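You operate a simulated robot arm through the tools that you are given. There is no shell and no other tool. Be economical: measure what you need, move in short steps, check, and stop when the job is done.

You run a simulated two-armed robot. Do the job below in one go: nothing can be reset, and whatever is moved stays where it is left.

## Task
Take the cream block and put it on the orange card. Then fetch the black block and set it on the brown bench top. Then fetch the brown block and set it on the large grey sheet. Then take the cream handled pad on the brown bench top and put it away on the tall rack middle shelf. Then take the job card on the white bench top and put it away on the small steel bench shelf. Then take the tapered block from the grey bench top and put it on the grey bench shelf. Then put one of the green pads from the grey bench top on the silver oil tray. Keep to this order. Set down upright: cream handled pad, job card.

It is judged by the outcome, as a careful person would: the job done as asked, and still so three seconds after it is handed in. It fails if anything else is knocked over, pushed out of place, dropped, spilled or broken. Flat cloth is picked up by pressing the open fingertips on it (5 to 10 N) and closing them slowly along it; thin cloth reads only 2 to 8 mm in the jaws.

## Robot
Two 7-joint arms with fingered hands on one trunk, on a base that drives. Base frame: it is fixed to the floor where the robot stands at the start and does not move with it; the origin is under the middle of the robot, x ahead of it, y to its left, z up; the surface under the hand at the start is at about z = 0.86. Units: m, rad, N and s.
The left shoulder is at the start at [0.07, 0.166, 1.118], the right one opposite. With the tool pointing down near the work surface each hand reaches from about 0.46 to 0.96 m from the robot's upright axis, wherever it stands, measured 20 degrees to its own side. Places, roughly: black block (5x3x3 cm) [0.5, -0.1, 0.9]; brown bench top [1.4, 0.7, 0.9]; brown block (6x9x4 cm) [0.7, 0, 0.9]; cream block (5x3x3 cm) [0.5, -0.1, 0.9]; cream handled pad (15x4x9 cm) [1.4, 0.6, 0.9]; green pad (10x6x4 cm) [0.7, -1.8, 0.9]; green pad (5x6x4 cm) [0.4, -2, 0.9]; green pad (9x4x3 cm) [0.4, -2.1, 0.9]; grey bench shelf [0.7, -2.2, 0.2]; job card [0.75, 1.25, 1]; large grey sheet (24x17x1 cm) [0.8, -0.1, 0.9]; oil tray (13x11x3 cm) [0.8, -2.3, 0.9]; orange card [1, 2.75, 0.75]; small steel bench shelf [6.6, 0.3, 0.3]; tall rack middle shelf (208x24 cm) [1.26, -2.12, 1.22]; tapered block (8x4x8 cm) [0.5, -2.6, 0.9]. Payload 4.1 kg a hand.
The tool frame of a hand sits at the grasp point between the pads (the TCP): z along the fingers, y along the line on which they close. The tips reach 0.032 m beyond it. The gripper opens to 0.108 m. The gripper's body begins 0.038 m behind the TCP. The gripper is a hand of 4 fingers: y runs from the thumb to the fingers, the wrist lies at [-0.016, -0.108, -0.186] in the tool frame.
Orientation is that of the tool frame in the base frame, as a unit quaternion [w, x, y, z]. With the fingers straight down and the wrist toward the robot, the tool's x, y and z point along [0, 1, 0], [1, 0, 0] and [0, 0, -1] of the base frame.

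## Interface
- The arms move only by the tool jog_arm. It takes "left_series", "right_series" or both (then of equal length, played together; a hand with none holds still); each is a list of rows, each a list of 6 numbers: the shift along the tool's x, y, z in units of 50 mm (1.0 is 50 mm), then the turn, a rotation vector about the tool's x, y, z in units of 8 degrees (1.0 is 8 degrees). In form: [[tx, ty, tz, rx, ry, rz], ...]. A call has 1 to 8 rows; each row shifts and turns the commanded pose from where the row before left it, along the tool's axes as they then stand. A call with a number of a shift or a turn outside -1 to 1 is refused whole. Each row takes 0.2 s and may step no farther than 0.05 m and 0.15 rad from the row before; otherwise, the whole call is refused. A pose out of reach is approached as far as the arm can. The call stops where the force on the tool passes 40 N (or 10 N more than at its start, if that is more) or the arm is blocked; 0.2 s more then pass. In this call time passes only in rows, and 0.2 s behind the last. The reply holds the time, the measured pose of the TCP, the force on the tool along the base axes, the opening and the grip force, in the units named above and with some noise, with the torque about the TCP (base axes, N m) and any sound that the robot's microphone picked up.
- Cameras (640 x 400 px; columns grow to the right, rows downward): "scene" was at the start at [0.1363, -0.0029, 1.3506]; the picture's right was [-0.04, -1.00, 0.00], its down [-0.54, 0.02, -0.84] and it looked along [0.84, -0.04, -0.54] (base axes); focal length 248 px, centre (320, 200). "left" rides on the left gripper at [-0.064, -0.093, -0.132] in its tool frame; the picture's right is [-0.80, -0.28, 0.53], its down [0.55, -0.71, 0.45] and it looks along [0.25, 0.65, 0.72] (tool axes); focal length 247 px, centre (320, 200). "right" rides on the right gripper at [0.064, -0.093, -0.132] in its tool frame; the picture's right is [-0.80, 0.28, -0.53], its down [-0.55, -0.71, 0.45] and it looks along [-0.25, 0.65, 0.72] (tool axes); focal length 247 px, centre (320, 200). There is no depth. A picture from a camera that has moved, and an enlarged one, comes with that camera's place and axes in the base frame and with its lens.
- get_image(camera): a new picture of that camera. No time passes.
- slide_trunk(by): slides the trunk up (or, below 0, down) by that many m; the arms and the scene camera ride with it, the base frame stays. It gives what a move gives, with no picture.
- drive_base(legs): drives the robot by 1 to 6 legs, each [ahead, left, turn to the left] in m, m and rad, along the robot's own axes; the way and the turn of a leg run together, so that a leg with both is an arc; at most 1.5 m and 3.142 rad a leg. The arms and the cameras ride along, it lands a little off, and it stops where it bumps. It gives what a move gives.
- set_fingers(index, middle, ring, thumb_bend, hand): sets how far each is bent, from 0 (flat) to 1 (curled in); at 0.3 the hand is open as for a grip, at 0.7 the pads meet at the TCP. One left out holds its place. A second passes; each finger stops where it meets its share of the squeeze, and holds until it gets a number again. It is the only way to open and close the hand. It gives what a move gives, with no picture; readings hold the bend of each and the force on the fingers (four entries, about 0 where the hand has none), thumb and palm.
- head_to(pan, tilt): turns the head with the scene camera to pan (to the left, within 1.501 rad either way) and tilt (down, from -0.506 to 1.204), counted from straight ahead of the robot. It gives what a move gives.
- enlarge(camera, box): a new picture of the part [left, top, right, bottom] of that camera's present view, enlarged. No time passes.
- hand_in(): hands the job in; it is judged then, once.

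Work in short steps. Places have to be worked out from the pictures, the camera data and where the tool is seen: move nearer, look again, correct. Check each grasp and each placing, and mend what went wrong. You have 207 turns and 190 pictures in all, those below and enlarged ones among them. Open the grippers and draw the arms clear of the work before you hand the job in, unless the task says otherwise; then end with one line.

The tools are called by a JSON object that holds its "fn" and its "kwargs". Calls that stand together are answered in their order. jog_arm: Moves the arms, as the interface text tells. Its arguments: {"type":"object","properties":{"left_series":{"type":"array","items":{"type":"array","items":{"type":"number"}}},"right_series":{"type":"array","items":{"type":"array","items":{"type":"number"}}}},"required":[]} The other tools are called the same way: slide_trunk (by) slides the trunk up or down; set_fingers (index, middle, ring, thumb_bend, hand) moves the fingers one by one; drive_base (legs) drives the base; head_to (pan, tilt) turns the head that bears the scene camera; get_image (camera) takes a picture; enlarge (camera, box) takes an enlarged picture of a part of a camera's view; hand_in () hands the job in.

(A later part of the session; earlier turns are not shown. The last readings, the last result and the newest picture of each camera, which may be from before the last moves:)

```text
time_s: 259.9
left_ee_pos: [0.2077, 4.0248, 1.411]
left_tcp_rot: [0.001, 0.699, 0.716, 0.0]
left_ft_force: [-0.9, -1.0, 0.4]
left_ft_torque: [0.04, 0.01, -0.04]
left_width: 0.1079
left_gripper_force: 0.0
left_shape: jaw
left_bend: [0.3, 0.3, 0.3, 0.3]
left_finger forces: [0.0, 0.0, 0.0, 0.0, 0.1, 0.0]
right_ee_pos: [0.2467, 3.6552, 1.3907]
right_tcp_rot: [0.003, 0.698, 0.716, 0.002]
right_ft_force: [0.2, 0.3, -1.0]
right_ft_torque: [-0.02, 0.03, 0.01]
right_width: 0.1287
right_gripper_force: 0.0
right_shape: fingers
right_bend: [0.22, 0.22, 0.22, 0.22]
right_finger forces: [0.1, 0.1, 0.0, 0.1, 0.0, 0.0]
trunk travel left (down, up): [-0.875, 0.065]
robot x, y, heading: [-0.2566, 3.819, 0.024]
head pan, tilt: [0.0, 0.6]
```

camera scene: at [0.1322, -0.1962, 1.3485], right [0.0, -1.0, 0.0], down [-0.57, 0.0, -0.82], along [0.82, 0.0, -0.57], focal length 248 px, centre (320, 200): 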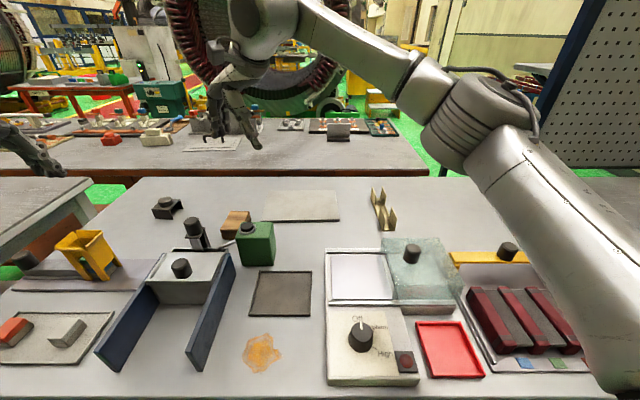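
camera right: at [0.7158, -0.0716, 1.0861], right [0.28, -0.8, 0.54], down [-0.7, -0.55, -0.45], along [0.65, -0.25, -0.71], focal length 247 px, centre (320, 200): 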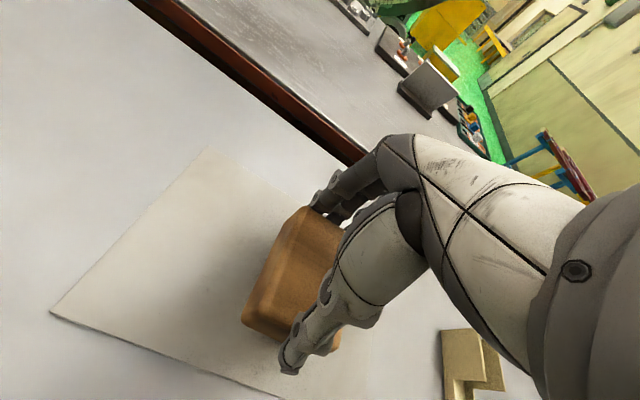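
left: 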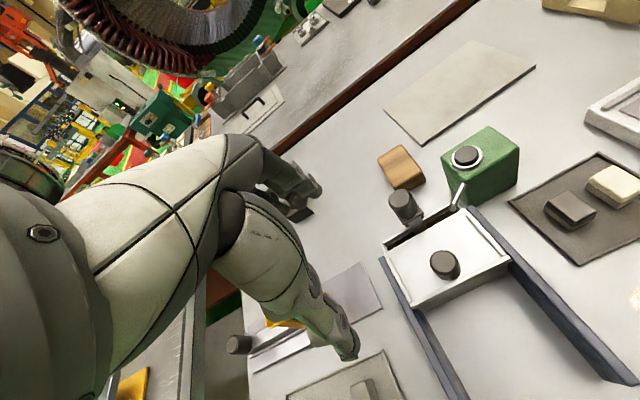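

Along the corridor and down the lane again.

{"fn": "drive_base", "kwargs": {"legs": [[0, 0, -0.02], [1.4, 0, 0], [1.28, 0, 0], [0, 0, -1.57], [1.2, 0, 0], [1.2, 0, 0]]}}

{"fn": "head_to", "kwargs": {"pan": 0, "tilt": 0.4}}

{"fn": "get_image", "kwargs": {"camera": "scene"}}

```text
time_s: 288.3
left_ee_pos: [2.601, 0.9325, 1.4109]
left_tcp_rot: [0.001, 1.0, -0.002, 0.0]
left_ft_force: [-0.4, 0.4, 0.6]
left_ft_torque: [0.04, 0.01, -0.01]
left_width: 0.1077
left_gripper_force: 0.1
left_shape: jaw
left_bend: [0.3, 0.3, 0.3, 0.3]
left_finger forces: [0.0, 0.1, 0.1, 0.1, 0.0, 0.0]
right_ee_pos: [2.2304, 0.904, 1.391]
right_tcp_rot: [0.004, 1.0, -0.002, -0.001]
right_ft_force: [-0.3, -0.3, 0.6]
right_ft_torque: [-0.03, -0.01, -0.04]
right_width: 0.1286
right_gripper_force: 0.1
right_shape: fingers
right_bend: [0.22, 0.22, 0.22, 0.22]
right_finger forces: [0.0, 0.0, 0.0, 0.0, 0.1, 0.0]
trunk travel left (down, up): [-0.875, 0.065]
robot x, y, heading: [2.411, 1.4, -1.574]
head pan, tilt: [0.0, 0.6]
```

```text
time_s: 289.0
left_ee_pos: [2.6006, 0.9323, 1.4107]
left_tcp_rot: [-0.001, 1.0, -0.003, -0.001]
left_ft_force: [-0.2, -0.2, -0.4]
left_ft_torque: [-0.03, -0.02, -0.02]
left_width: 0.1075
left_gripper_force: 0.1
left_shape: jaw
left_bend: [0.3, 0.3, 0.3, 0.3]
left_finger forces: [0.0, 0.0, 0.1, 0.0, 0.1, 0.0]
right_ee_pos: [2.2313, 0.9054, 1.3914]
right_tcp_rot: [0.003, 1.0, -0.002, -0.001]
right_ft_force: [-0.4, 0.0, -0.8]
right_ft_torque: [0.05, -0.02, 0.01]
right_width: 0.1284
right_gripper_force: 0.0
right_shape: fingers
right_bend: [0.22, 0.22, 0.22, 0.22]
right_finger forces: [0.0, 0.0, 0.0, 0.1, 0.0, 0.0]
trunk travel left (down, up): [-0.875, 0.065]
robot x, y, heading: [2.4112, 1.3997, -1.574]
head pan, tilt: [0.0, 0.4]
```

```text
131 pictures are left
camera scene: at [2.4063, 1.2563, 1.6166], right [-1.0, 0.01, 0.0], down [0.0, 0.39, -0.92], along [0.0, -0.92, -0.39], focal length 248 px, centre (320, 200)
```

scene: 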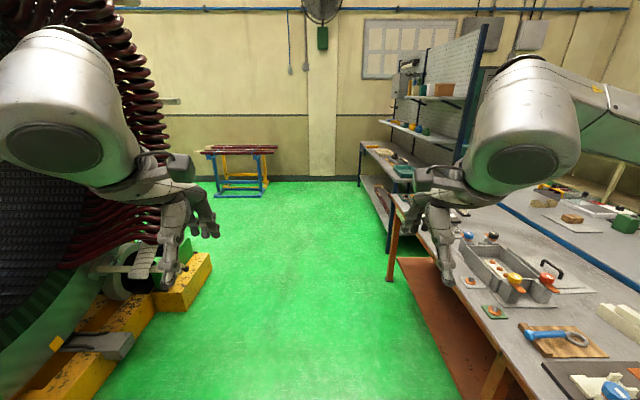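

Lane is clear; the rack's shelves open to this side. I go to y≈0.48, turn to face the bench, and approach.

{"fn": "drive_base", "kwargs": {"legs": [[0.92, 0, 0], [0, 0, -1.565], [0.22, 0, 0]]}}

{"fn": "head_to", "kwargs": {"pan": -0.1, "tilt": 0.7}}

{"fn": "get_image", "kwargs": {"camera": "scene"}}

```text
time_s: 298.9
left_ee_pos: [1.7207, 0.3111, 1.4124]
left_tcp_rot: [-0.002, -0.697, 0.717, 0.001]
left_ft_force: [0.5, 0.3, -0.1]
left_ft_torque: [0.02, 0.05, -0.03]
left_width: 0.1075
left_gripper_force: 0.0
left_shape: jaw
left_bend: [0.3, 0.3, 0.3, 0.3]
left_finger forces: [0.0, 0.0, 0.0, 0.0, 0.0, 0.0]
right_ee_pos: [1.7004, 0.6817, 1.3928]
right_tcp_rot: [-0.002, -0.697, 0.717, 0.003]
right_ft_force: [0.3, -0.1, 0.6]
right_ft_torque: [0.02, 0.01, -0.03]
right_width: 0.1286
right_gripper_force: 0.2
right_shape: fingers
right_bend: [0.22, 0.22, 0.22, 0.22]
right_finger forces: [0.0, 0.0, 0.0, 0.0, 0.0, 0.0]
trunk travel left (down, up): [-0.875, 0.065]
robot x, y, heading: [2.1849, 0.4907, 3.114]
head pan, tilt: [0.0, 0.4]
```

```text
time_s: 299.7
left_ee_pos: [1.7147, 0.3118, 1.4108]
left_tcp_rot: [0.0, -0.697, 0.717, -0.001]
left_ft_force: [-0.8, -0.8, -0.5]
left_ft_torque: [-0.04, 0.02, 0.0]
left_width: 0.1078
left_gripper_force: 0.1
left_shape: jaw
left_bend: [0.3, 0.3, 0.3, 0.3]
left_finger forces: [0.0, 0.0, 0.0, 0.1, 0.1, 0.0]
right_ee_pos: [1.6956, 0.6816, 1.3908]
right_tcp_rot: [-0.001, -0.697, 0.717, 0.002]
right_ft_force: [-0.9, -0.2, 0.1]
right_ft_torque: [0.0, -0.04, -0.01]
right_width: 0.1288
right_gripper_force: 0.1
right_shape: fingers
right_bend: [0.22, 0.22, 0.22, 0.22]
right_finger forces: [0.1, 0.0, 0.0, 0.0, 0.1, 0.0]
trunk travel left (down, up): [-0.875, 0.065]
robot x, y, heading: [2.1899, 0.4905, 3.118]
head pan, tilt: [-0.099, 0.7]
```

```text
130 pictures are left
camera scene: at [2.0474, 0.5046, 1.5897], right [0.13, 0.99, 0.0], down [0.64, -0.08, -0.76], along [-0.76, 0.1, -0.64], focal length 248 px, centre (320, 200)
```

scene: 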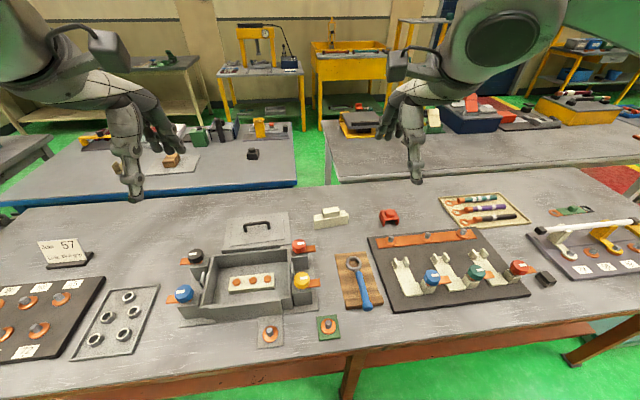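

The cream pad is at (330, 217) px; I enlarge it.

{"fn": "enlarge", "kwargs": {"camera": "scene", "box": [280, 180, 420, 260]}}

{"fn": "get_image", "kwargs": {"camera": "right"}}

```text
4.57 times, centred on (350, 220) of scene
camera zoom: at [2.0474, 0.5046, 1.5897], right [0.13, 0.99, 0.0], down [0.64, -0.08, -0.76], along [-0.76, 0.1, -0.64], focal length 1135 px, centre (183, 109)
```

zoom: 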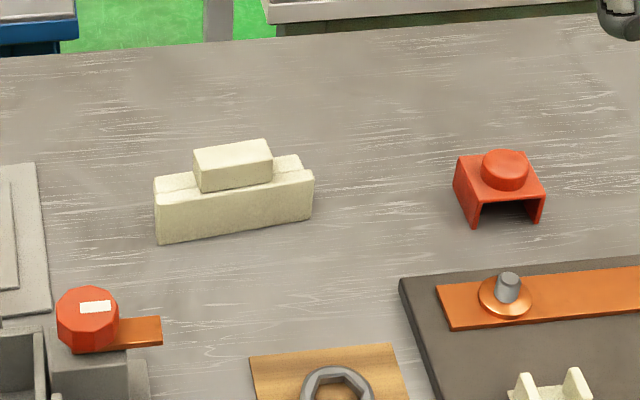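

```text
128 pictures are left
camera right: at [1.7854, 0.6136, 1.5225], right [-0.26, 0.8, 0.54], down [0.72, 0.53, -0.45], along [-0.65, 0.27, -0.71], focal length 247 px, centre (320, 200)
```

right: 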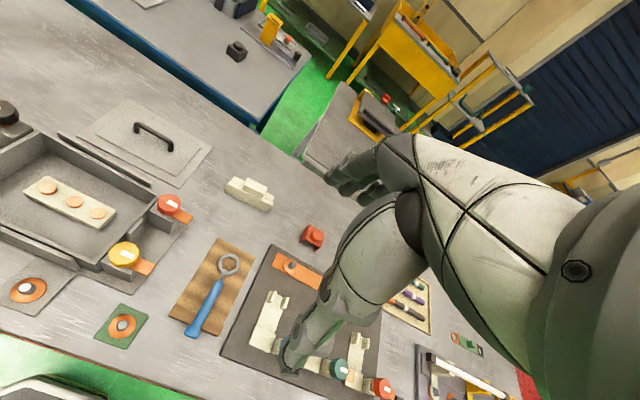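

Pad: base about 15 cm along y at (1.335, 0.645), top 0.907, handle on top to ≈0.95. Before choosing the grip tilt I check the headroom of the rack's middle shelf.

{"fn": "head_to", "kwargs": {"pan": 1.3, "tilt": 0.2}}

{"fn": "get_image", "kwargs": {"camera": "scene"}}

{"fn": "enlarge", "kwargs": {"camera": "scene", "box": [320, 100, 560, 260]}}

```text
time_s: 301.2
left_ee_pos: [1.7179, 0.3111, 1.4108]
left_tcp_rot: [0.0, -0.697, 0.717, 0.0]
left_ft_force: [-0.2, -0.1, 0.1]
left_ft_torque: [0.03, 0.0, 0.02]
left_width: 0.1078
left_gripper_force: 0.1
left_shape: jaw
left_bend: [0.3, 0.3, 0.3, 0.3]
left_finger forces: [0.0, 0.0, 0.1, 0.0, 0.0, 0.1]
right_ee_pos: [1.6971, 0.6811, 1.3899]
right_tcp_rot: [-0.001, -0.697, 0.717, 0.003]
right_ft_force: [-0.7, -0.9, 0.6]
right_ft_torque: [-0.03, 0.01, -0.05]
right_width: 0.1287
right_gripper_force: 0.0
right_shape: fingers
right_bend: [0.22, 0.22, 0.22, 0.22]
right_finger forces: [0.0, 0.0, 0.0, 0.0, 0.0, 0.0]
trunk travel left (down, up): [-0.875, 0.065]
robot x, y, heading: [2.1851, 0.4904, 3.115]
head pan, tilt: [1.3, 0.201]
```

```text
127 pictures are left
camera scene: at [2.1059, 0.4047, 1.6352], right [-0.96, 0.29, 0.0], down [0.06, 0.19, -0.98], along [-0.29, -0.94, -0.2], focal length 248 px, centre (320, 200)
```

scene: 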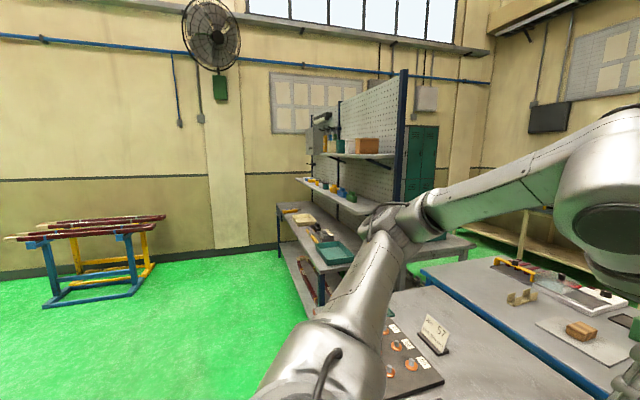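

```text
2.50 times, centred on (440, 180) of scene
camera zoom: at [2.1059, 0.4047, 1.6352], right [-0.96, 0.29, 0.0], down [0.06, 0.19, -0.98], along [-0.29, -0.94, -0.2], focal length 621 px, centre (20, 250)
```

zoom: 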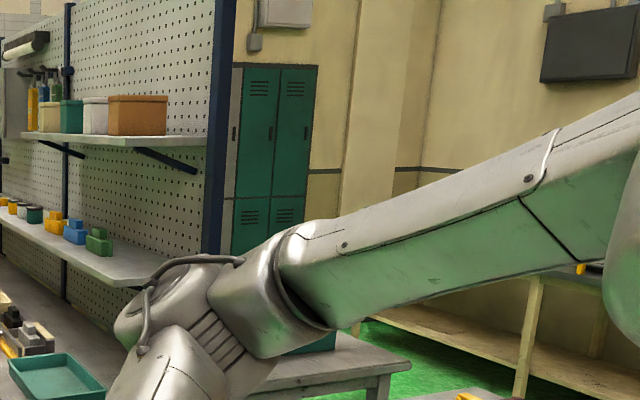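

Rack gap is ~37 cm (middle 1.22, upper ≈1.59), so a vertical hand near the front edge fits. Now lower the trunk, pre-close the right hand and move above the pad handle.

{"fn": "slide_trunk", "kwargs": {"by": -0.25}}

{"fn": "set_fingers", "kwargs": {"hand": "right", "index": 0.42, "middle": 0.42, "ring": 0.42, "thumb_bend": 0.42}}

{"fn": "jog_arm", "kwargs": {"right_series": [[0.1, 0.9, 0, 0, 0, -0.3], [0.1, 0.9, 0, 0, 0, -0.3], [0.1, 0.9, 0, 0, 0, -0.2], [0.1, 0.9, 0, 0, 0, 0], [0.1, 0.9, 0, 0, 0, 0], [0.1, 0.9, 0, 0, 0, 0], [0.1, 0.9, 0, 0, 0, 0]]}}

{"fn": "get_image", "kwargs": {"camera": "right"}}

{"fn": "head_to", "kwargs": {"pan": -0.1, "tilt": 0.6}}

{"fn": "enlarge", "kwargs": {"camera": "scene", "box": [260, 130, 420, 260]}}

```text
time_s: 303.8
left_ee_pos: [1.7165, 0.312, 1.161]
left_tcp_rot: [0.0, -0.697, 0.717, 0.0]
left_ft_force: [0.1, -0.5, -1.0]
left_ft_torque: [0.05, 0.0, 0.02]
left_width: 0.1075
left_gripper_force: 0.0
left_shape: jaw
left_bend: [0.3, 0.3, 0.3, 0.3]
left_finger forces: [0.1, 0.0, 0.1, 0.1, 0.0, 0.1]
right_ee_pos: [1.6978, 0.6809, 1.1417]
right_tcp_rot: [-0.001, -0.697, 0.717, 0.003]
right_ft_force: [0.4, 0.2, 0.2]
right_ft_torque: [0.04, 0.0, -0.02]
right_width: 0.1287
right_gripper_force: 0.0
right_shape: fingers
right_bend: [0.22, 0.22, 0.22, 0.22]
right_finger forces: [0.0, 0.1, 0.0, 0.0, 0.0, 0.1]
trunk travel left (down, up): [-0.625, 0.315]
robot x, y, heading: [2.1858, 0.4908, 3.115]
head pan, tilt: [1.3, 0.201]
```

```text
time_s: 304.8
left_ee_pos: [1.7168, 0.3103, 1.1616]
left_tcp_rot: [0.0, -0.697, 0.717, 0.0]
left_ft_force: [0.4, -0.6, 0.6]
left_ft_torque: [-0.02, 0.03, -0.02]
left_width: 0.1076
left_gripper_force: 0.0
left_shape: jaw
left_bend: [0.3, 0.3, 0.3, 0.3]
left_finger forces: [0.0, 0.0, 0.0, 0.0, 0.1, 0.1]
right_ee_pos: [1.698, 0.6806, 1.1402]
right_tcp_rot: [-0.001, -0.698, 0.716, 0.003]
right_ft_force: [-0.2, 0.3, 0.2]
right_ft_torque: [0.04, -0.03, -0.01]
right_width: 0.0779
right_gripper_force: 0.1
right_shape: fingers
right_bend: [0.42, 0.42, 0.42, 0.42]
right_finger forces: [0.0, 0.0, 0.0, 0.1, 0.0, 0.1]
trunk travel left (down, up): [-0.625, 0.315]
robot x, y, heading: [2.1888, 0.4924, 3.11]
head pan, tilt: [1.3, 0.201]
```

```text
time_s: 306.4
left_ee_pos: [1.7159, 0.31, 1.16]
left_tcp_rot: [0.001, -0.697, 0.717, 0.001]
left_ft_force: [0.8, -0.6, -0.6]
left_ft_torque: [0.01, -0.03, -0.01]
left_width: 0.1077
left_gripper_force: 0.1
left_shape: jaw
left_bend: [0.3, 0.3, 0.3, 0.3]
left_finger forces: [0.0, 0.0, 0.0, 0.1, 0.0, 0.0]
right_ee_pos: [1.3802, 0.628, 1.1404]
right_tcp_rot: [0.001, 0.737, -0.676, -0.003]
right_ft_force: [-0.3, -0.1, 0.5]
right_ft_torque: [-0.03, -0.02, 0.02]
right_width: 0.0772
right_gripper_force: 0.1
right_shape: fingers
right_bend: [0.42, 0.42, 0.42, 0.42]
right_finger forces: [0.0, 0.1, 0.0, 0.1, 0.1, 0.0]
trunk travel left (down, up): [-0.625, 0.315]
robot x, y, heading: [2.1884, 0.493, 3.113]
head pan, tilt: [1.3, 0.201]
```

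```text
125 pictures are left
camera right: at [1.4775, 0.571, 1.2731], right [-0.35, 0.77, 0.54], down [0.65, 0.61, -0.45], along [-0.67, 0.2, -0.71], focal length 247 px, centre (320, 200)
```

right: 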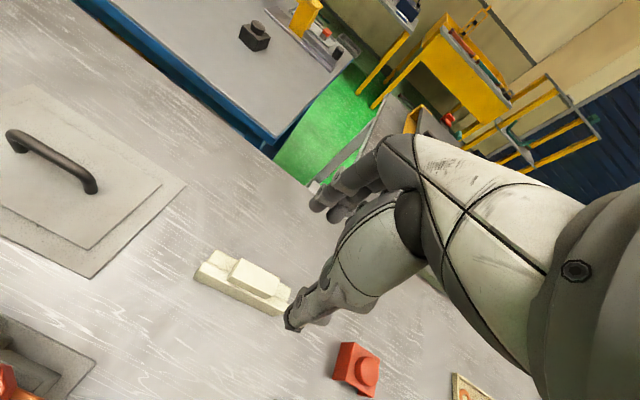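

```text
time_s: 307.9
left_ee_pos: [1.7169, 0.3102, 1.1608]
left_tcp_rot: [0.0, -0.697, 0.717, 0.001]
left_ft_force: [0.9, 0.0, -0.1]
left_ft_torque: [-0.01, -0.03, 0.0]
left_width: 0.1077
left_gripper_force: 0.0
left_shape: jaw
left_bend: [0.3, 0.3, 0.3, 0.3]
left_finger forces: [0.0, 0.1, 0.1, 0.0, 0.0, 0.0]
right_ee_pos: [1.3822, 0.629, 1.1421]
right_tcp_rot: [0.0, 0.736, -0.677, -0.003]
right_ft_force: [0.5, 0.0, 0.5]
right_ft_torque: [0.0, -0.02, 0.01]
right_width: 0.0775
right_gripper_force: 0.0
right_shape: fingers
right_bend: [0.42, 0.42, 0.42, 0.42]
right_finger forces: [0.1, 0.1, 0.0, 0.1, 0.0, 0.1]
trunk travel left (down, up): [-0.625, 0.315]
robot x, y, heading: [2.1884, 0.4922, 3.109]
head pan, tilt: [-0.099, 0.6]
```

```text
3.08 times, centred on (340, 195) of scene
camera zoom: at [2.0454, 0.5048, 1.3485], right [0.13, 0.99, 0.0], down [0.56, -0.07, -0.82], along [-0.82, 0.1, -0.57], focal length 764 px, centre (258, 215)
```

zoom: 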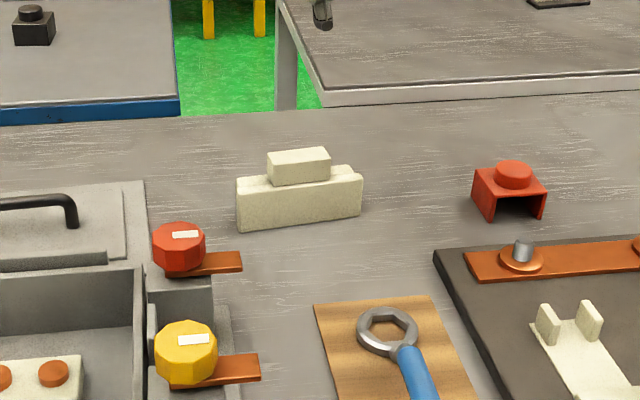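

Handle triangulates to about (1.345, 0.636), top ≈0.935; hand yaw matches the pad. I move over it and down to z≈1.02.

{"fn": "jog_arm", "kwargs": {"right_series": [[-0.22, 0.75, 0.4, 0, 0, 0], [0, 0, 0.9, 0, 0, 0], [0, 0, 0.9, 0, 0, 0], [0, 0, 0.2, 0, 0, 0]]}}

{"fn": "get_image", "kwargs": {"camera": "right"}}

{"fn": "enlarge", "kwargs": {"camera": "scene", "box": [290, 130, 390, 230]}}

```text
time_s: 308.9
left_ee_pos: [1.7169, 0.3102, 1.1609]
left_tcp_rot: [0.001, -0.697, 0.717, 0.0]
left_ft_force: [-0.2, 0.3, 0.7]
left_ft_torque: [0.03, -0.03, 0.04]
left_width: 0.1079
left_gripper_force: 0.0
left_shape: jaw
left_bend: [0.3, 0.3, 0.3, 0.3]
left_finger forces: [0.1, 0.0, 0.0, 0.0, 0.0, 0.0]
right_ee_pos: [1.3448, 0.6353, 1.021]
right_tcp_rot: [0.002, 0.736, -0.677, -0.002]
right_ft_force: [-0.7, -0.4, -0.5]
right_ft_torque: [0.03, 0.01, -0.02]
right_width: 0.0772
right_gripper_force: 0.0
right_shape: fingers
right_bend: [0.42, 0.42, 0.42, 0.42]
right_finger forces: [0.0, 0.0, 0.0, 0.1, 0.0, 0.0]
trunk travel left (down, up): [-0.625, 0.315]
robot x, y, heading: [2.1838, 0.492, 3.111]
head pan, tilt: [-0.099, 0.6]
```

```text
123 pictures are left
camera right: at [1.4411, 0.5787, 1.1529], right [-0.35, 0.77, 0.54], down [0.65, 0.61, -0.45], along [-0.67, 0.19, -0.71], focal length 247 px, centre (320, 200)
```

right: 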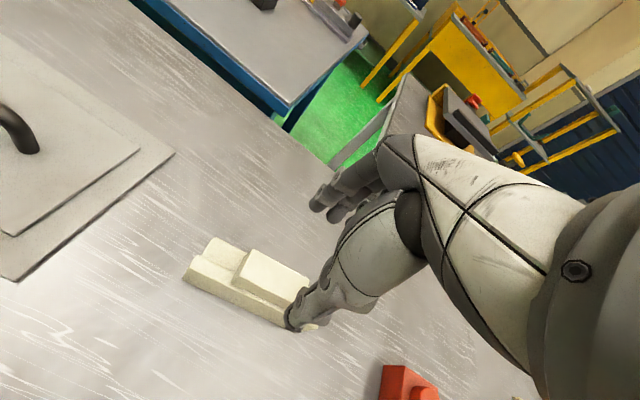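

```text
4.00 times, centred on (340, 180) of scene
camera zoom: at [2.0455, 0.5048, 1.3485], right [0.13, 0.99, 0.0], down [0.56, -0.07, -0.82], along [-0.82, 0.1, -0.57], focal length 993 px, centre (240, 280)
```

zoom: 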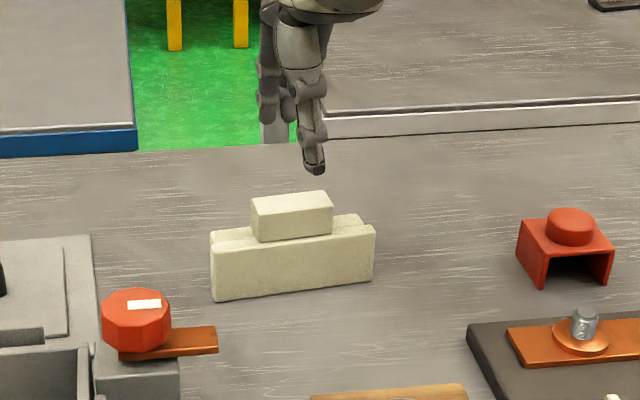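

Alignment good. I lower to z≈0.94 so the fingertips straddle the handle just above the base, then close.

{"fn": "jog_arm", "kwargs": {"right_series": [[0, 0.06, 0.6, 0, 0, 0], [0, 0, 0.6, 0, 0, 0], [0, 0, 0.4, 0, 0, 0]]}}

{"fn": "enlarge", "kwargs": {"camera": "scene", "box": [290, 130, 390, 230]}}

{"fn": "get_image", "kwargs": {"camera": "right"}}

```text
time_s: 309.7
left_ee_pos: [1.7168, 0.3099, 1.1598]
left_tcp_rot: [0.0, -0.697, 0.717, 0.0]
left_ft_force: [-0.5, -0.6, 0.1]
left_ft_torque: [0.0, 0.01, -0.02]
left_width: 0.108
left_gripper_force: 0.1
left_shape: jaw
left_bend: [0.3, 0.3, 0.3, 0.3]
left_finger forces: [0.0, 0.1, 0.0, 0.1, 0.0, 0.1]
right_ee_pos: [1.3404, 0.6359, 0.9412]
right_tcp_rot: [0.002, 0.736, -0.677, -0.003]
right_ft_force: [0.0, 0.0, 0.4]
right_ft_torque: [-0.01, -0.02, 0.02]
right_width: 0.0776
right_gripper_force: 0.0
right_shape: fingers
right_bend: [0.42, 0.42, 0.42, 0.42]
right_finger forces: [0.0, 0.1, 0.0, 0.0, 0.0, 0.1]
trunk travel left (down, up): [-0.625, 0.315]
robot x, y, heading: [2.1867, 0.4916, 3.112]
head pan, tilt: [-0.099, 0.6]
```

```text
4.00 times, centred on (340, 180) of scene
camera zoom: at [2.0451, 0.505, 1.3484], right [0.13, 0.99, 0.0], down [0.56, -0.07, -0.82], along [-0.82, 0.1, -0.57], focal length 993 px, centre (240, 280)
```

zoom: 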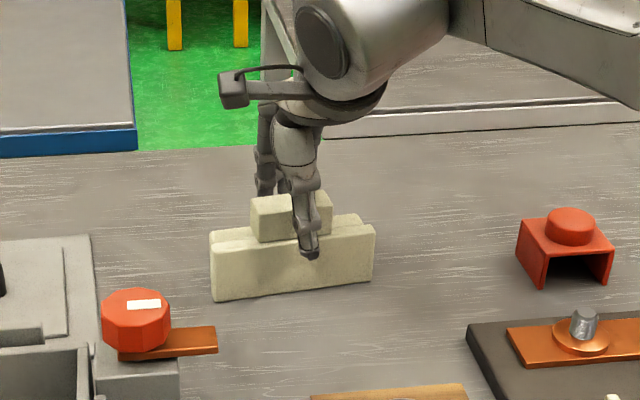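

```text
120 pictures are left
camera right: at [1.4374, 0.5788, 1.0737], right [-0.35, 0.77, 0.54], down [0.65, 0.61, -0.45], along [-0.67, 0.19, -0.71], focal length 247 px, centre (320, 200)
```

right: 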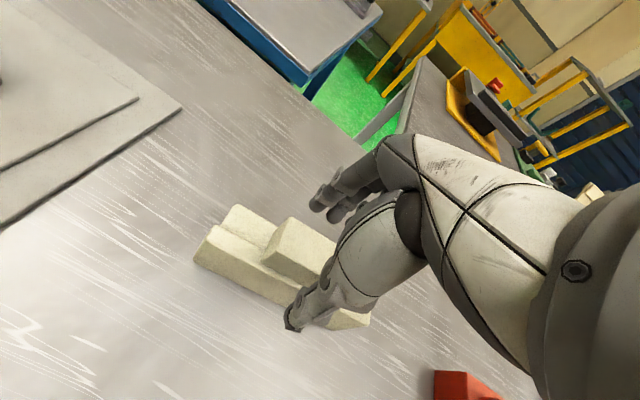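

Handle looks flush with the base faces (same 4 cm thickness), so gripping here is fine. I close.

{"fn": "set_fingers", "kwargs": {"hand": "right", "index": 0.7, "middle": 0.7, "ring": 0.7, "thumb_bend": 0.7}}

{"fn": "jog_arm", "kwargs": {"right_series": [[0, 0, -0.3, 0, 0, 0], [0, 0, -0.6, 0, 0, 0]]}}

{"fn": "get_image", "kwargs": {"camera": "right"}}

{"fn": "enlarge", "kwargs": {"camera": "scene", "box": [290, 110, 390, 230]}}

```text
time_s: 310.7
left_ee_pos: [1.7176, 0.3107, 1.1609]
left_tcp_rot: [0.0, -0.698, 0.716, 0.001]
left_ft_force: [-0.5, -0.5, -0.3]
left_ft_torque: [-0.01, -0.01, -0.04]
left_width: 0.1077
left_gripper_force: 0.0
left_shape: jaw
left_bend: [0.3, 0.3, 0.3, 0.3]
left_finger forces: [0.0, 0.0, 0.0, 0.0, 0.0, 0.1]
right_ee_pos: [1.3414, 0.6346, 0.9441]
right_tcp_rot: [0.002, 0.736, -0.677, -0.004]
right_ft_force: [-4.4, 0.2, 8.6]
right_ft_torque: [0.08, 0.19, 0.01]
right_width: 0.0266
right_gripper_force: 16.9
right_shape: fingers
right_bend: [0.65, 0.64, 0.66, 0.6]
right_finger forces: [4.5, 15.4, 3.4, 0.0, 10.8, 0.0]
trunk travel left (down, up): [-0.625, 0.315]
robot x, y, heading: [2.1872, 0.4941, 3.107]
head pan, tilt: [-0.099, 0.6]
```

```text
time_s: 311.3
left_ee_pos: [1.7183, 0.3095, 1.1617]
left_tcp_rot: [0.0, -0.697, 0.717, -0.001]
left_ft_force: [0.6, -0.5, 0.9]
left_ft_torque: [0.0, 0.06, -0.01]
left_width: 0.1075
left_gripper_force: 0.1
left_shape: jaw
left_bend: [0.3, 0.3, 0.3, 0.3]
left_finger forces: [0.0, 0.1, 0.0, 0.1, 0.0, 0.1]
right_ee_pos: [1.3424, 0.6372, 0.9875]
right_tcp_rot: [0.0, 0.737, -0.676, -0.003]
right_ft_force: [0.3, -0.2, -3.3]
right_ft_torque: [0.0, 0.02, -0.01]
right_width: 0.0262
right_gripper_force: 11.0
right_shape: fingers
right_bend: [0.65, 0.65, 0.66, 0.6]
right_finger forces: [3.2, 5.3, 2.8, 0.0, 11.1, 0.0]
trunk travel left (down, up): [-0.625, 0.315]
robot x, y, heading: [2.1868, 0.4902, 3.114]
head pan, tilt: [-0.099, 0.6]
```

```text
119 pictures are left
camera right: at [1.4389, 0.5795, 1.119], right [-0.35, 0.77, 0.54], down [0.65, 0.61, -0.45], along [-0.67, 0.19, -0.71], focal length 247 px, centre (320, 200)
```

right: 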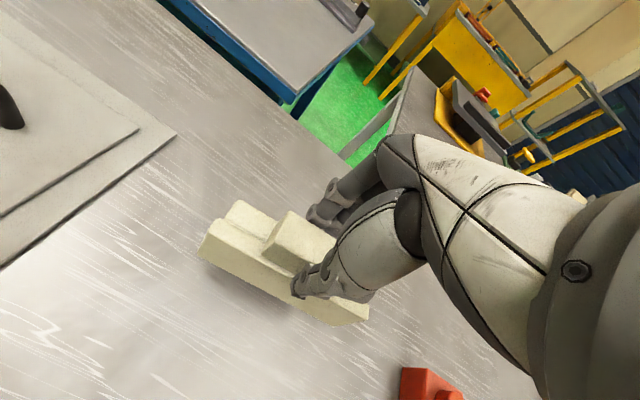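

```text
3.33 times, centred on (340, 170) of scene
camera zoom: at [2.0465, 0.5045, 1.3485], right [0.13, 0.99, 0.0], down [0.56, -0.07, -0.83], along [-0.82, 0.1, -0.56], focal length 828 px, centre (253, 300)
```

zoom: 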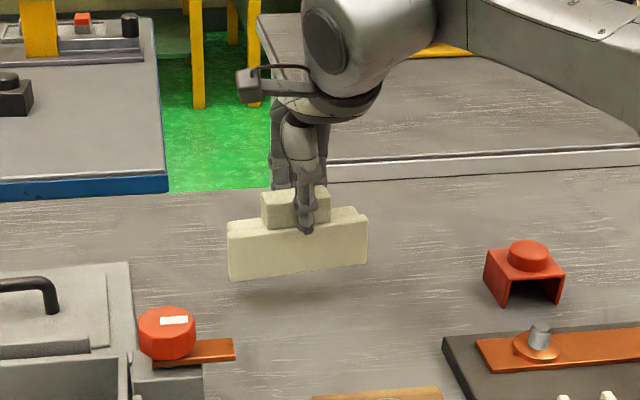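

Pad is lifted, level (≈3 N). Bottom hangs 0.084 below the TCP. I raise and retract it, then raise the trunk for driving.

{"fn": "jog_arm", "kwargs": {"right_series": [[0, 0, -0.9, 0, 0, 0], [0, 0, -0.9, 0, 0, 0], [0, 0, -0.9, 0, 0, 0], [0, -0.9, -0.2, 0, 0, 0], [0, -0.9, 0, 0, 0, 0], [0, -0.9, 0, 0, 0, 0], [0, -0.9, 0, 0, 0, 0], [0, -0.9, 0, 0, 0, 0]]}}

{"fn": "jog_arm", "kwargs": {"right_series": [[0, -0.9, 0, 0, 0, 0], [0, -0.9, 0, 0, 0, 0.8], [0, 0, 0, 0, 0, 0.06]]}}

{"fn": "slide_trunk", "kwargs": {"by": 0.31}}

{"fn": "drive_base", "kwargs": {"legs": [[-0.25, 0, 0.03], [0, 1.3, 0], [0, 1.2, 0]]}}

{"fn": "head_to", "kwargs": {"pan": 0, "tilt": 0.35}}

{"fn": "get_image", "kwargs": {"camera": "scene"}}

```text
time_s: 313.1
left_ee_pos: [1.7181, 0.3101, 1.1615]
left_tcp_rot: [0.0, -0.697, 0.717, 0.001]
left_ft_force: [-0.1, 0.1, -0.9]
left_ft_torque: [-0.03, -0.03, -0.01]
left_width: 0.1074
left_gripper_force: 0.1
left_shape: jaw
left_bend: [0.3, 0.3, 0.3, 0.3]
left_finger forces: [0.1, 0.1, 0.1, 0.0, 0.0, 0.0]
right_ee_pos: [1.5672, 0.6532, 1.1346]
right_tcp_rot: [0.002, 0.737, -0.676, -0.003]
right_ft_force: [0.6, -0.2, -3.8]
right_ft_torque: [-0.03, 0.02, 0.01]
right_width: 0.0263
right_gripper_force: 11.0
right_shape: fingers
right_bend: [0.65, 0.65, 0.67, 0.6]
right_finger forces: [3.3, 4.9, 2.9, 0.0, 11.6, 0.0]
trunk travel left (down, up): [-0.625, 0.315]
robot x, y, heading: [2.1857, 0.4959, 3.112]
head pan, tilt: [-0.099, 0.6]
```

```text
time_s: 313.9
left_ee_pos: [1.715, 0.3124, 1.1602]
left_tcp_rot: [0.0, -0.697, 0.717, -0.001]
left_ft_force: [-0.8, 0.4, 0.2]
left_ft_torque: [0.01, -0.03, 0.01]
left_width: 0.1078
left_gripper_force: 0.0
left_shape: jaw
left_bend: [0.3, 0.3, 0.3, 0.3]
left_finger forces: [0.0, 0.0, 0.0, 0.0, 0.1, 0.0]
right_ee_pos: [1.656, 0.6631, 1.1289]
right_tcp_rot: [-0.001, -0.694, 0.72, 0.002]
right_ft_force: [-0.5, 0.1, -4.6]
right_ft_torque: [-0.01, 0.01, 0.0]
right_width: 0.0262
right_gripper_force: 11.3
right_shape: fingers
right_bend: [0.65, 0.65, 0.67, 0.6]
right_finger forces: [3.4, 5.1, 2.9, 0.0, 11.4, 0.0]
trunk travel left (down, up): [-0.625, 0.315]
robot x, y, heading: [2.1866, 0.4937, 3.115]
head pan, tilt: [-0.099, 0.6]
```

```text
time_s: 317.0
left_ee_pos: [1.7162, 0.3115, 1.4705]
left_tcp_rot: [0.0, -0.697, 0.717, 0.001]
left_ft_force: [-0.5, -1.4, 0.5]
left_ft_torque: [-0.03, -0.03, 0.03]
left_width: 0.1077
left_gripper_force: 0.0
left_shape: jaw
left_bend: [0.3, 0.3, 0.3, 0.3]
left_finger forces: [0.0, 0.0, 0.0, 0.1, 0.0, 0.0]
right_ee_pos: [1.6575, 0.6627, 1.4389]
right_tcp_rot: [-0.001, -0.694, 0.72, 0.002]
right_ft_force: [0.2, -0.3, -4.4]
right_ft_torque: [0.01, 0.01, -0.01]
right_width: 0.0262
right_gripper_force: 11.2
right_shape: fingers
right_bend: [0.65, 0.65, 0.67, 0.6]
right_finger forces: [3.2, 5.0, 2.7, 0.0, 11.7, 0.0]
trunk travel left (down, up): [-0.935, 0.005]
robot x, y, heading: [2.183, 0.4944, 3.115]
head pan, tilt: [-0.099, 0.6]
```

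```text
time_s: 330.5
left_ee_pos: [1.9571, -2.1669, 1.4705]
left_tcp_rot: [0.001, 0.709, -0.705, 0.0]
left_ft_force: [-0.6, -0.8, 0.0]
left_ft_torque: [-0.01, 0.01, -0.02]
left_width: 0.1076
left_gripper_force: 0.1
left_shape: jaw
left_bend: [0.3, 0.3, 0.3, 0.3]
left_finger forces: [0.1, 0.0, 0.0, 0.0, 0.1, 0.0]
right_ee_pos: [1.8864, -1.8186, 1.4394]
right_tcp_rot: [0.002, 0.707, -0.707, -0.002]
right_ft_force: [-0.7, 0.0, -4.2]
right_ft_torque: [0.01, -0.03, -0.03]
right_width: 0.0262
right_gripper_force: 11.3
right_shape: fingers
right_bend: [0.65, 0.65, 0.67, 0.6]
right_finger forces: [3.3, 4.9, 2.8, 0.0, 11.6, 0.1]
trunk travel left (down, up): [-0.935, 0.005]
robot x, y, heading: [2.4208, -1.9726, -3.132]
head pan, tilt: [-0.099, 0.6]
```

```text
time_s: 331.2
left_ee_pos: [1.9569, -2.1688, 1.4703]
left_tcp_rot: [0.001, 0.71, -0.704, -0.001]
left_ft_force: [-0.1, -0.3, 0.7]
left_ft_torque: [-0.02, 0.01, -0.02]
left_width: 0.1076
left_gripper_force: 0.0
left_shape: jaw
left_bend: [0.3, 0.3, 0.3, 0.3]
left_finger forces: [0.0, 0.1, 0.1, 0.0, 0.0, 0.0]
right_ee_pos: [1.8849, -1.819, 1.4405]
right_tcp_rot: [-0.001, -0.707, 0.707, 0.003]
right_ft_force: [-0.2, 0.1, -3.7]
right_ft_torque: [0.03, 0.04, 0.04]
right_width: 0.0265
right_gripper_force: 11.5
right_shape: fingers
right_bend: [0.65, 0.65, 0.67, 0.6]
right_finger forces: [3.3, 4.9, 2.9, 0.0, 11.6, 0.1]
trunk travel left (down, up): [-0.935, 0.005]
robot x, y, heading: [2.4212, -1.9719, -3.136]
head pan, tilt: [0.0, 0.351]
```

```text
117 pictures are left
camera scene: at [2.2735, -1.9719, 1.6811], right [-0.01, 1.0, 0.0], down [0.34, 0.0, -0.94], along [-0.94, -0.01, -0.34], focal length 248 px, centre (320, 200)
```

scene: 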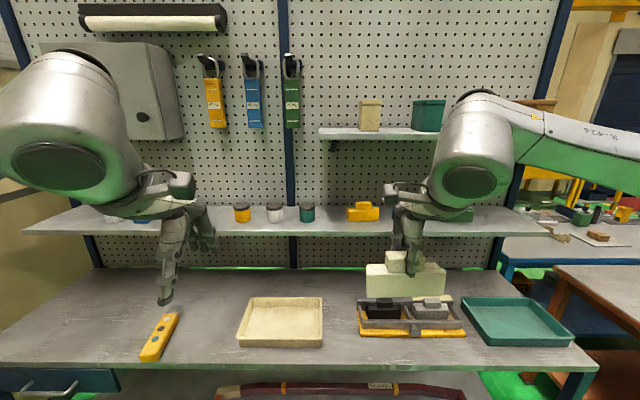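

I check the left part of the middle shelf with the left camera, plus an enlarged scene view.

{"fn": "get_image", "kwargs": {"camera": "left"}}

{"fn": "enlarge", "kwargs": {"camera": "scene", "box": [20, 120, 500, 280]}}

```text
116 pictures are left
camera left: at [2.0487, -2.1044, 1.6026], right [0.28, 0.8, -0.53], down [0.71, -0.54, -0.45], along [-0.65, -0.25, -0.72], focal length 247 px, centre (320, 200)
```

left: 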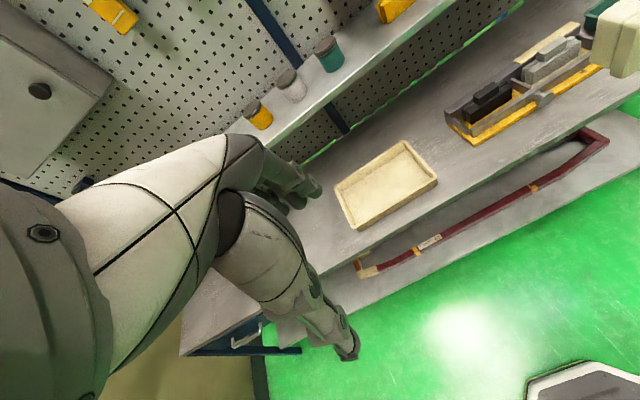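

```text
1.33 times, centred on (260, 200) of scene
camera zoom: at [2.2735, -1.9719, 1.6811], right [-0.01, 1.0, 0.0], down [0.34, 0.0, -0.94], along [-0.94, -0.01, -0.34], focal length 331 px, centre (400, 200)
```

zoom: 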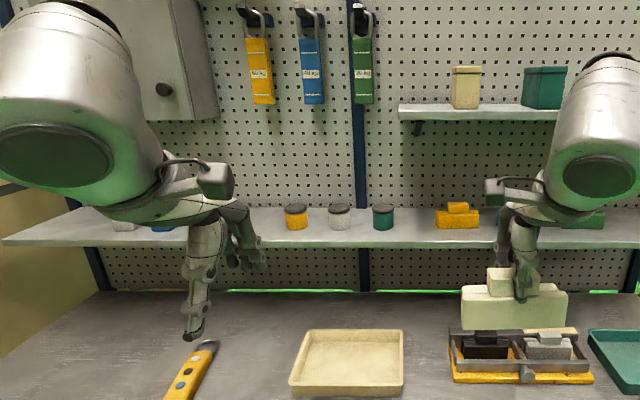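

There's a ~0.3 m free stretch on the middle shelf around y≈-2.5 (left of the bottles, no shelf above). I move the base left 0.62 m and forward ~0.3 m.

{"fn": "drive_base", "kwargs": {"legs": [[0, 0.62, 0], [0.25, 0, 0]]}}

{"fn": "head_to", "kwargs": {"pan": 0.0, "tilt": 0.5}}

{"fn": "get_image", "kwargs": {"camera": "scene"}}

{"fn": "get_image", "kwargs": {"camera": "right"}}

```text
time_s: 336.2
left_ee_pos: [1.7083, -2.7889, 1.4722]
left_tcp_rot: [0.0, 0.708, -0.706, -0.001]
left_ft_force: [1.0, -0.3, 0.4]
left_ft_torque: [0.02, 0.0, 0.02]
left_width: 0.1077
left_gripper_force: 0.0
left_shape: jaw
left_bend: [0.3, 0.3, 0.3, 0.3]
left_finger forces: [0.0, 0.0, 0.0, 0.0, 0.0, 0.1]
right_ee_pos: [1.638, -2.4397, 1.4412]
right_tcp_rot: [-0.002, -0.706, 0.708, 0.004]
right_ft_force: [0.8, 1.1, -3.8]
right_ft_torque: [0.03, 0.03, 0.01]
right_width: 0.0261
right_gripper_force: 11.3
right_shape: fingers
right_bend: [0.65, 0.65, 0.67, 0.6]
right_finger forces: [3.4, 4.8, 2.9, 0.0, 11.5, 0.0]
trunk travel left (down, up): [-0.935, 0.005]
robot x, y, heading: [2.1713, -2.5917, -3.137]
head pan, tilt: [0.0, 0.351]
```

```text
time_s: 336.9
left_ee_pos: [1.7052, -2.7893, 1.4713]
left_tcp_rot: [0.001, 0.709, -0.705, -0.001]
left_ft_force: [0.5, 0.1, 0.2]
left_ft_torque: [-0.02, -0.02, 0.02]
left_width: 0.1077
left_gripper_force: 0.1
left_shape: jaw
left_bend: [0.3, 0.3, 0.3, 0.3]
left_finger forces: [0.0, 0.0, 0.1, 0.0, 0.1, 0.0]
right_ee_pos: [1.6357, -2.4397, 1.4392]
right_tcp_rot: [-0.001, -0.706, 0.708, 0.003]
right_ft_force: [-0.2, -0.6, -3.5]
right_ft_torque: [0.0, 0.0, 0.04]
right_width: 0.0262
right_gripper_force: 11.2
right_shape: fingers
right_bend: [0.65, 0.65, 0.67, 0.6]
right_finger forces: [3.4, 4.8, 2.8, 0.0, 11.6, 0.0]
trunk travel left (down, up): [-0.935, 0.005]
robot x, y, heading: [2.1683, -2.5928, -3.134]
head pan, tilt: [0.0, 0.499]
```

```text
114 pictures are left
camera scene: at [2.0248, -2.5931, 1.6676], right [0.0, 1.0, 0.0], down [0.48, 0.0, -0.88], along [-0.88, 0.0, -0.48], focal length 248 px, centre (320, 200)
```

scene: 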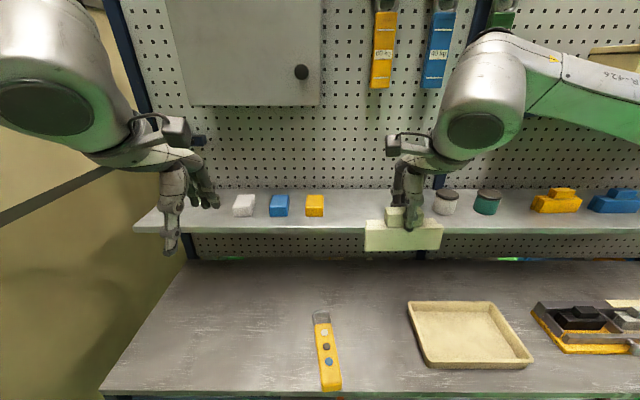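

```text
113 pictures are left
camera right: at [1.7268, -2.5051, 1.5719], right [-0.28, 0.8, 0.54], down [0.71, 0.55, -0.45], along [-0.65, 0.25, -0.71], focal length 247 px, centre (320, 200)
```

right: 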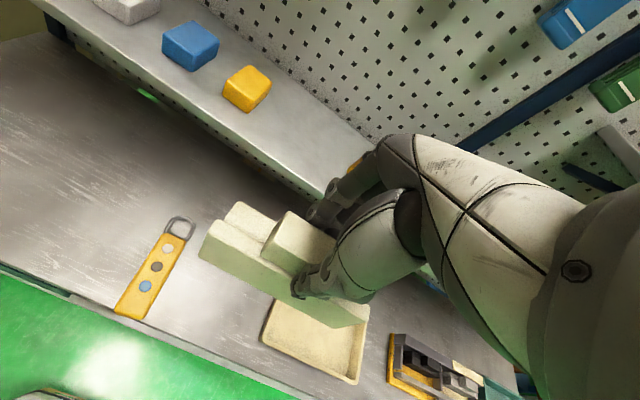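

Gap runs from y≈-2.576 to -2.355, shelf front at x≈1.41. Target pad centre (1.35, -2.463). I reach out at the present height (bottom 1.355), then look.

{"fn": "jog_arm", "kwargs": {"right_series": [[0.11, 0.95, 0, 0, 0, 0], [0.11, 0.95, 0, 0, 0, 0], [0.11, 0.95, 0, 0, 0, 0], [0.11, 0.95, 0, 0, 0, 0], [0.11, 0.95, 0, 0, 0, 0], [0.11, 0.95, 0, 0, 0, 0]]}}

{"fn": "get_image", "kwargs": {"camera": "right"}}

{"fn": "get_image", "kwargs": {"camera": "scene"}}

```text
time_s: 338.3
left_ee_pos: [1.7032, -2.7914, 1.4688]
left_tcp_rot: [-0.001, 0.708, -0.706, 0.0]
left_ft_force: [-0.2, -0.4, -0.3]
left_ft_torque: [0.0, -0.04, 0.01]
left_width: 0.1079
left_gripper_force: 0.1
left_shape: jaw
left_bend: [0.3, 0.3, 0.3, 0.3]
left_finger forces: [0.1, 0.1, 0.0, 0.1, 0.1, 0.0]
right_ee_pos: [1.3461, -2.4726, 1.4367]
right_tcp_rot: [0.0, -0.705, 0.709, 0.002]
right_ft_force: [-0.3, 0.0, -3.5]
right_ft_torque: [0.02, 0.02, 0.02]
right_width: 0.0262
right_gripper_force: 11.0
right_shape: fingers
right_bend: [0.65, 0.65, 0.67, 0.6]
right_finger forces: [3.7, 4.7, 2.8, 0.0, 11.3, 0.0]
trunk travel left (down, up): [-0.935, 0.005]
robot x, y, heading: [2.1696, -2.5949, -3.138]
head pan, tilt: [0.0, 0.499]
```

```text
112 pictures are left
camera right: at [1.4373, -2.5377, 1.569], right [-0.28, 0.8, 0.54], down [0.71, 0.55, -0.45], along [-0.65, 0.25, -0.71], focal length 247 px, centre (320, 200)
```

right: 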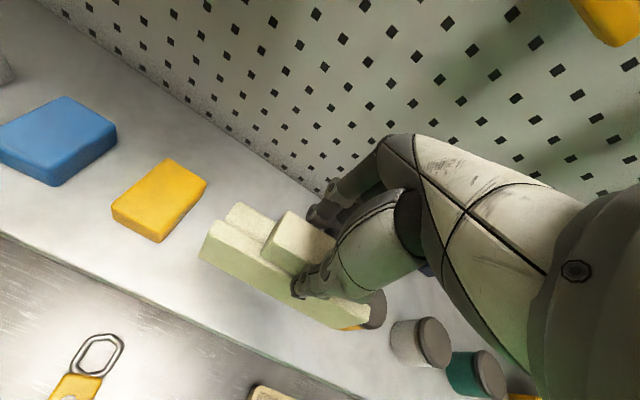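

```text
111 pictures are left
camera scene: at [2.0207, -2.595, 1.6672], right [0.0, 1.0, 0.0], down [0.48, 0.0, -0.88], along [-0.88, 0.0, -0.48], focal length 248 px, centre (320, 200)
```

scene: 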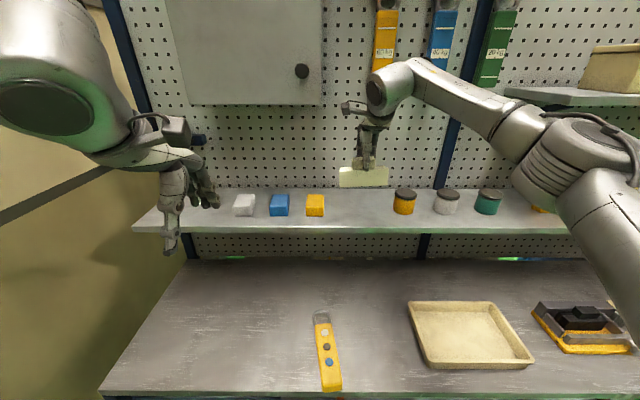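

Pad centred over the gap. I lower it toward the shelf (expected contact near z≈1.305).

{"fn": "jog_arm", "kwargs": {"right_series": [[0, 0, 0.7, 0, 0, 0], [0, 0, 0.7, 0, 0, 0], [0, 0, 0.6, 0, 0, 0], [0, 0, 0.3, 0, 0, 0]]}}

{"fn": "enlarge", "kwargs": {"camera": "scene", "box": [300, 130, 440, 260]}}

{"fn": "get_image", "kwargs": {"camera": "right"}}

```text
time_s: 339.3
left_ee_pos: [1.705, -2.79, 1.4704]
left_tcp_rot: [-0.001, 0.708, -0.706, 0.0]
left_ft_force: [-0.1, -0.9, 0.7]
left_ft_torque: [0.02, 0.02, -0.01]
left_width: 0.1076
left_gripper_force: 0.0
left_shape: jaw
left_bend: [0.3, 0.3, 0.3, 0.3]
left_finger forces: [0.1, 0.0, 0.0, 0.0, 0.1, 0.0]
right_ee_pos: [1.3486, -2.4701, 1.3245]
right_tcp_rot: [-0.001, -0.706, 0.708, 0.002]
right_ft_force: [-0.8, 0.6, -4.3]
right_ft_torque: [0.0, 0.01, 0.01]
right_width: 0.0261
right_gripper_force: 11.2
right_shape: fingers
right_bend: [0.65, 0.65, 0.67, 0.6]
right_finger forces: [3.7, 4.6, 2.8, 0.1, 11.5, 0.1]
trunk travel left (down, up): [-0.935, 0.005]
robot x, y, heading: [2.1701, -2.5906, -3.137]
head pan, tilt: [0.0, 0.499]
```

```text
3.08 times, centred on (370, 195) of scene
camera zoom: at [2.0241, -2.5923, 1.6676], right [0.0, 1.0, 0.0], down [0.48, 0.0, -0.88], along [-0.88, 0.0, -0.48], focal length 764 px, centre (166, 215)
```

zoom: 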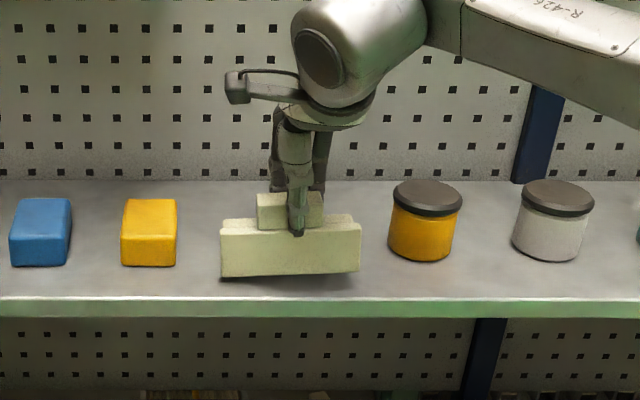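

```text
109 pictures are left
camera right: at [1.4409, -2.536, 1.4568], right [-0.28, 0.8, 0.53], down [0.71, 0.55, -0.45], along [-0.65, 0.25, -0.71], focal length 247 px, centre (320, 200)
```

right: 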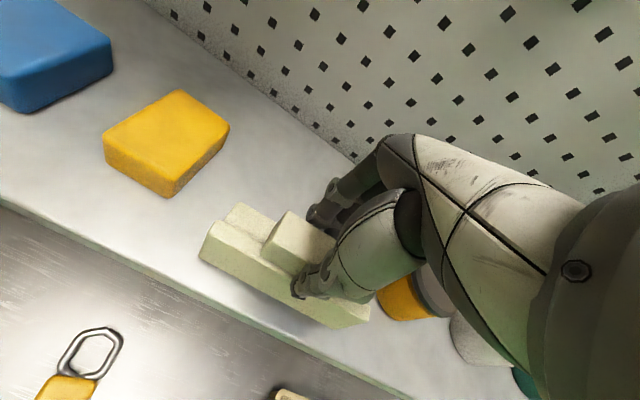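

Nearly down. Small steps to contact.

{"fn": "jog_arm", "kwargs": {"right_series": [[0, 0, 0.15, 0, 0, 0], [0, 0, 0.12, 0, 0, 0]]}}

{"fn": "jog_arm", "kwargs": {"right_series": [[0, 0, 0.06, 0, 0, 0]]}}

{"fn": "jog_arm", "kwargs": {"right_series": [[0, 0, 0.05, 0, 0, 0]]}}

```text
time_s: 339.9
left_ee_pos: [1.7047, -2.7874, 1.4709]
left_tcp_rot: [0.0, 0.708, -0.706, 0.0]
left_ft_force: [-0.2, -0.1, -0.6]
left_ft_torque: [0.01, -0.01, 0.02]
left_width: 0.1078
left_gripper_force: 0.1
left_shape: jaw
left_bend: [0.3, 0.3, 0.3, 0.3]
left_finger forces: [0.1, 0.1, 0.0, 0.0, 0.0, 0.0]
right_ee_pos: [1.3484, -2.4706, 1.312]
right_tcp_rot: [-0.003, -0.706, 0.709, 0.002]
right_ft_force: [0.4, 0.0, -3.1]
right_ft_torque: [-0.05, 0.06, 0.02]
right_width: 0.0263
right_gripper_force: 11.3
right_shape: fingers
right_bend: [0.65, 0.65, 0.67, 0.6]
right_finger forces: [4.2, 4.8, 2.4, 0.0, 11.5, 0.1]
trunk travel left (down, up): [-0.935, 0.005]
robot x, y, heading: [2.1664, -2.5932, -3.138]
head pan, tilt: [0.0, 0.499]
```

```text
time_s: 340.3
left_ee_pos: [1.705, -2.7893, 1.4714]
left_tcp_rot: [0.0, 0.708, -0.706, 0.0]
left_ft_force: [-0.3, 0.0, -0.2]
left_ft_torque: [-0.02, -0.01, 0.0]
left_width: 0.1076
left_gripper_force: 0.0
left_shape: jaw
left_bend: [0.3, 0.3, 0.3, 0.3]
left_finger forces: [0.0, 0.0, 0.0, 0.0, 0.0, 0.1]
right_ee_pos: [1.3483, -2.4707, 1.3092]
right_tcp_rot: [-0.001, -0.705, 0.709, 0.003]
right_ft_force: [-1.8, 1.3, 0.0]
right_ft_torque: [-0.05, 0.13, 0.01]
right_width: 0.0261
right_gripper_force: 11.7
right_shape: fingers
right_bend: [0.66, 0.65, 0.67, 0.6]
right_finger forces: [4.3, 5.3, 2.2, 0.0, 11.7, 0.1]
trunk travel left (down, up): [-0.935, 0.005]
robot x, y, heading: [2.1702, -2.5968, -3.14]
head pan, tilt: [0.0, 0.499]
```

```text
time_s: 340.7
left_ee_pos: [1.7072, -2.7883, 1.472]
left_tcp_rot: [0.001, 0.708, -0.706, 0.0]
left_ft_force: [0.9, -0.5, 0.7]
left_ft_torque: [-0.01, 0.01, 0.03]
left_width: 0.1079
left_gripper_force: 0.1
left_shape: jaw
left_bend: [0.3, 0.3, 0.3, 0.3]
left_finger forces: [0.0, 0.0, 0.0, 0.0, 0.0, 0.1]
right_ee_pos: [1.3492, -2.472, 1.3095]
right_tcp_rot: [-0.004, -0.705, 0.709, 0.004]
right_ft_force: [-3.5, 2.8, 11.8]
right_ft_torque: [0.12, 0.26, 0.0]
right_width: 0.0263
right_gripper_force: 15.6
right_shape: fingers
right_bend: [0.66, 0.65, 0.67, 0.6]
right_finger forces: [5.8, 9.7, 3.0, 0.0, 11.8, 0.0]
trunk travel left (down, up): [-0.935, 0.005]
robot x, y, heading: [2.1698, -2.5953, -3.14]
head pan, tilt: [0.0, 0.499]
```

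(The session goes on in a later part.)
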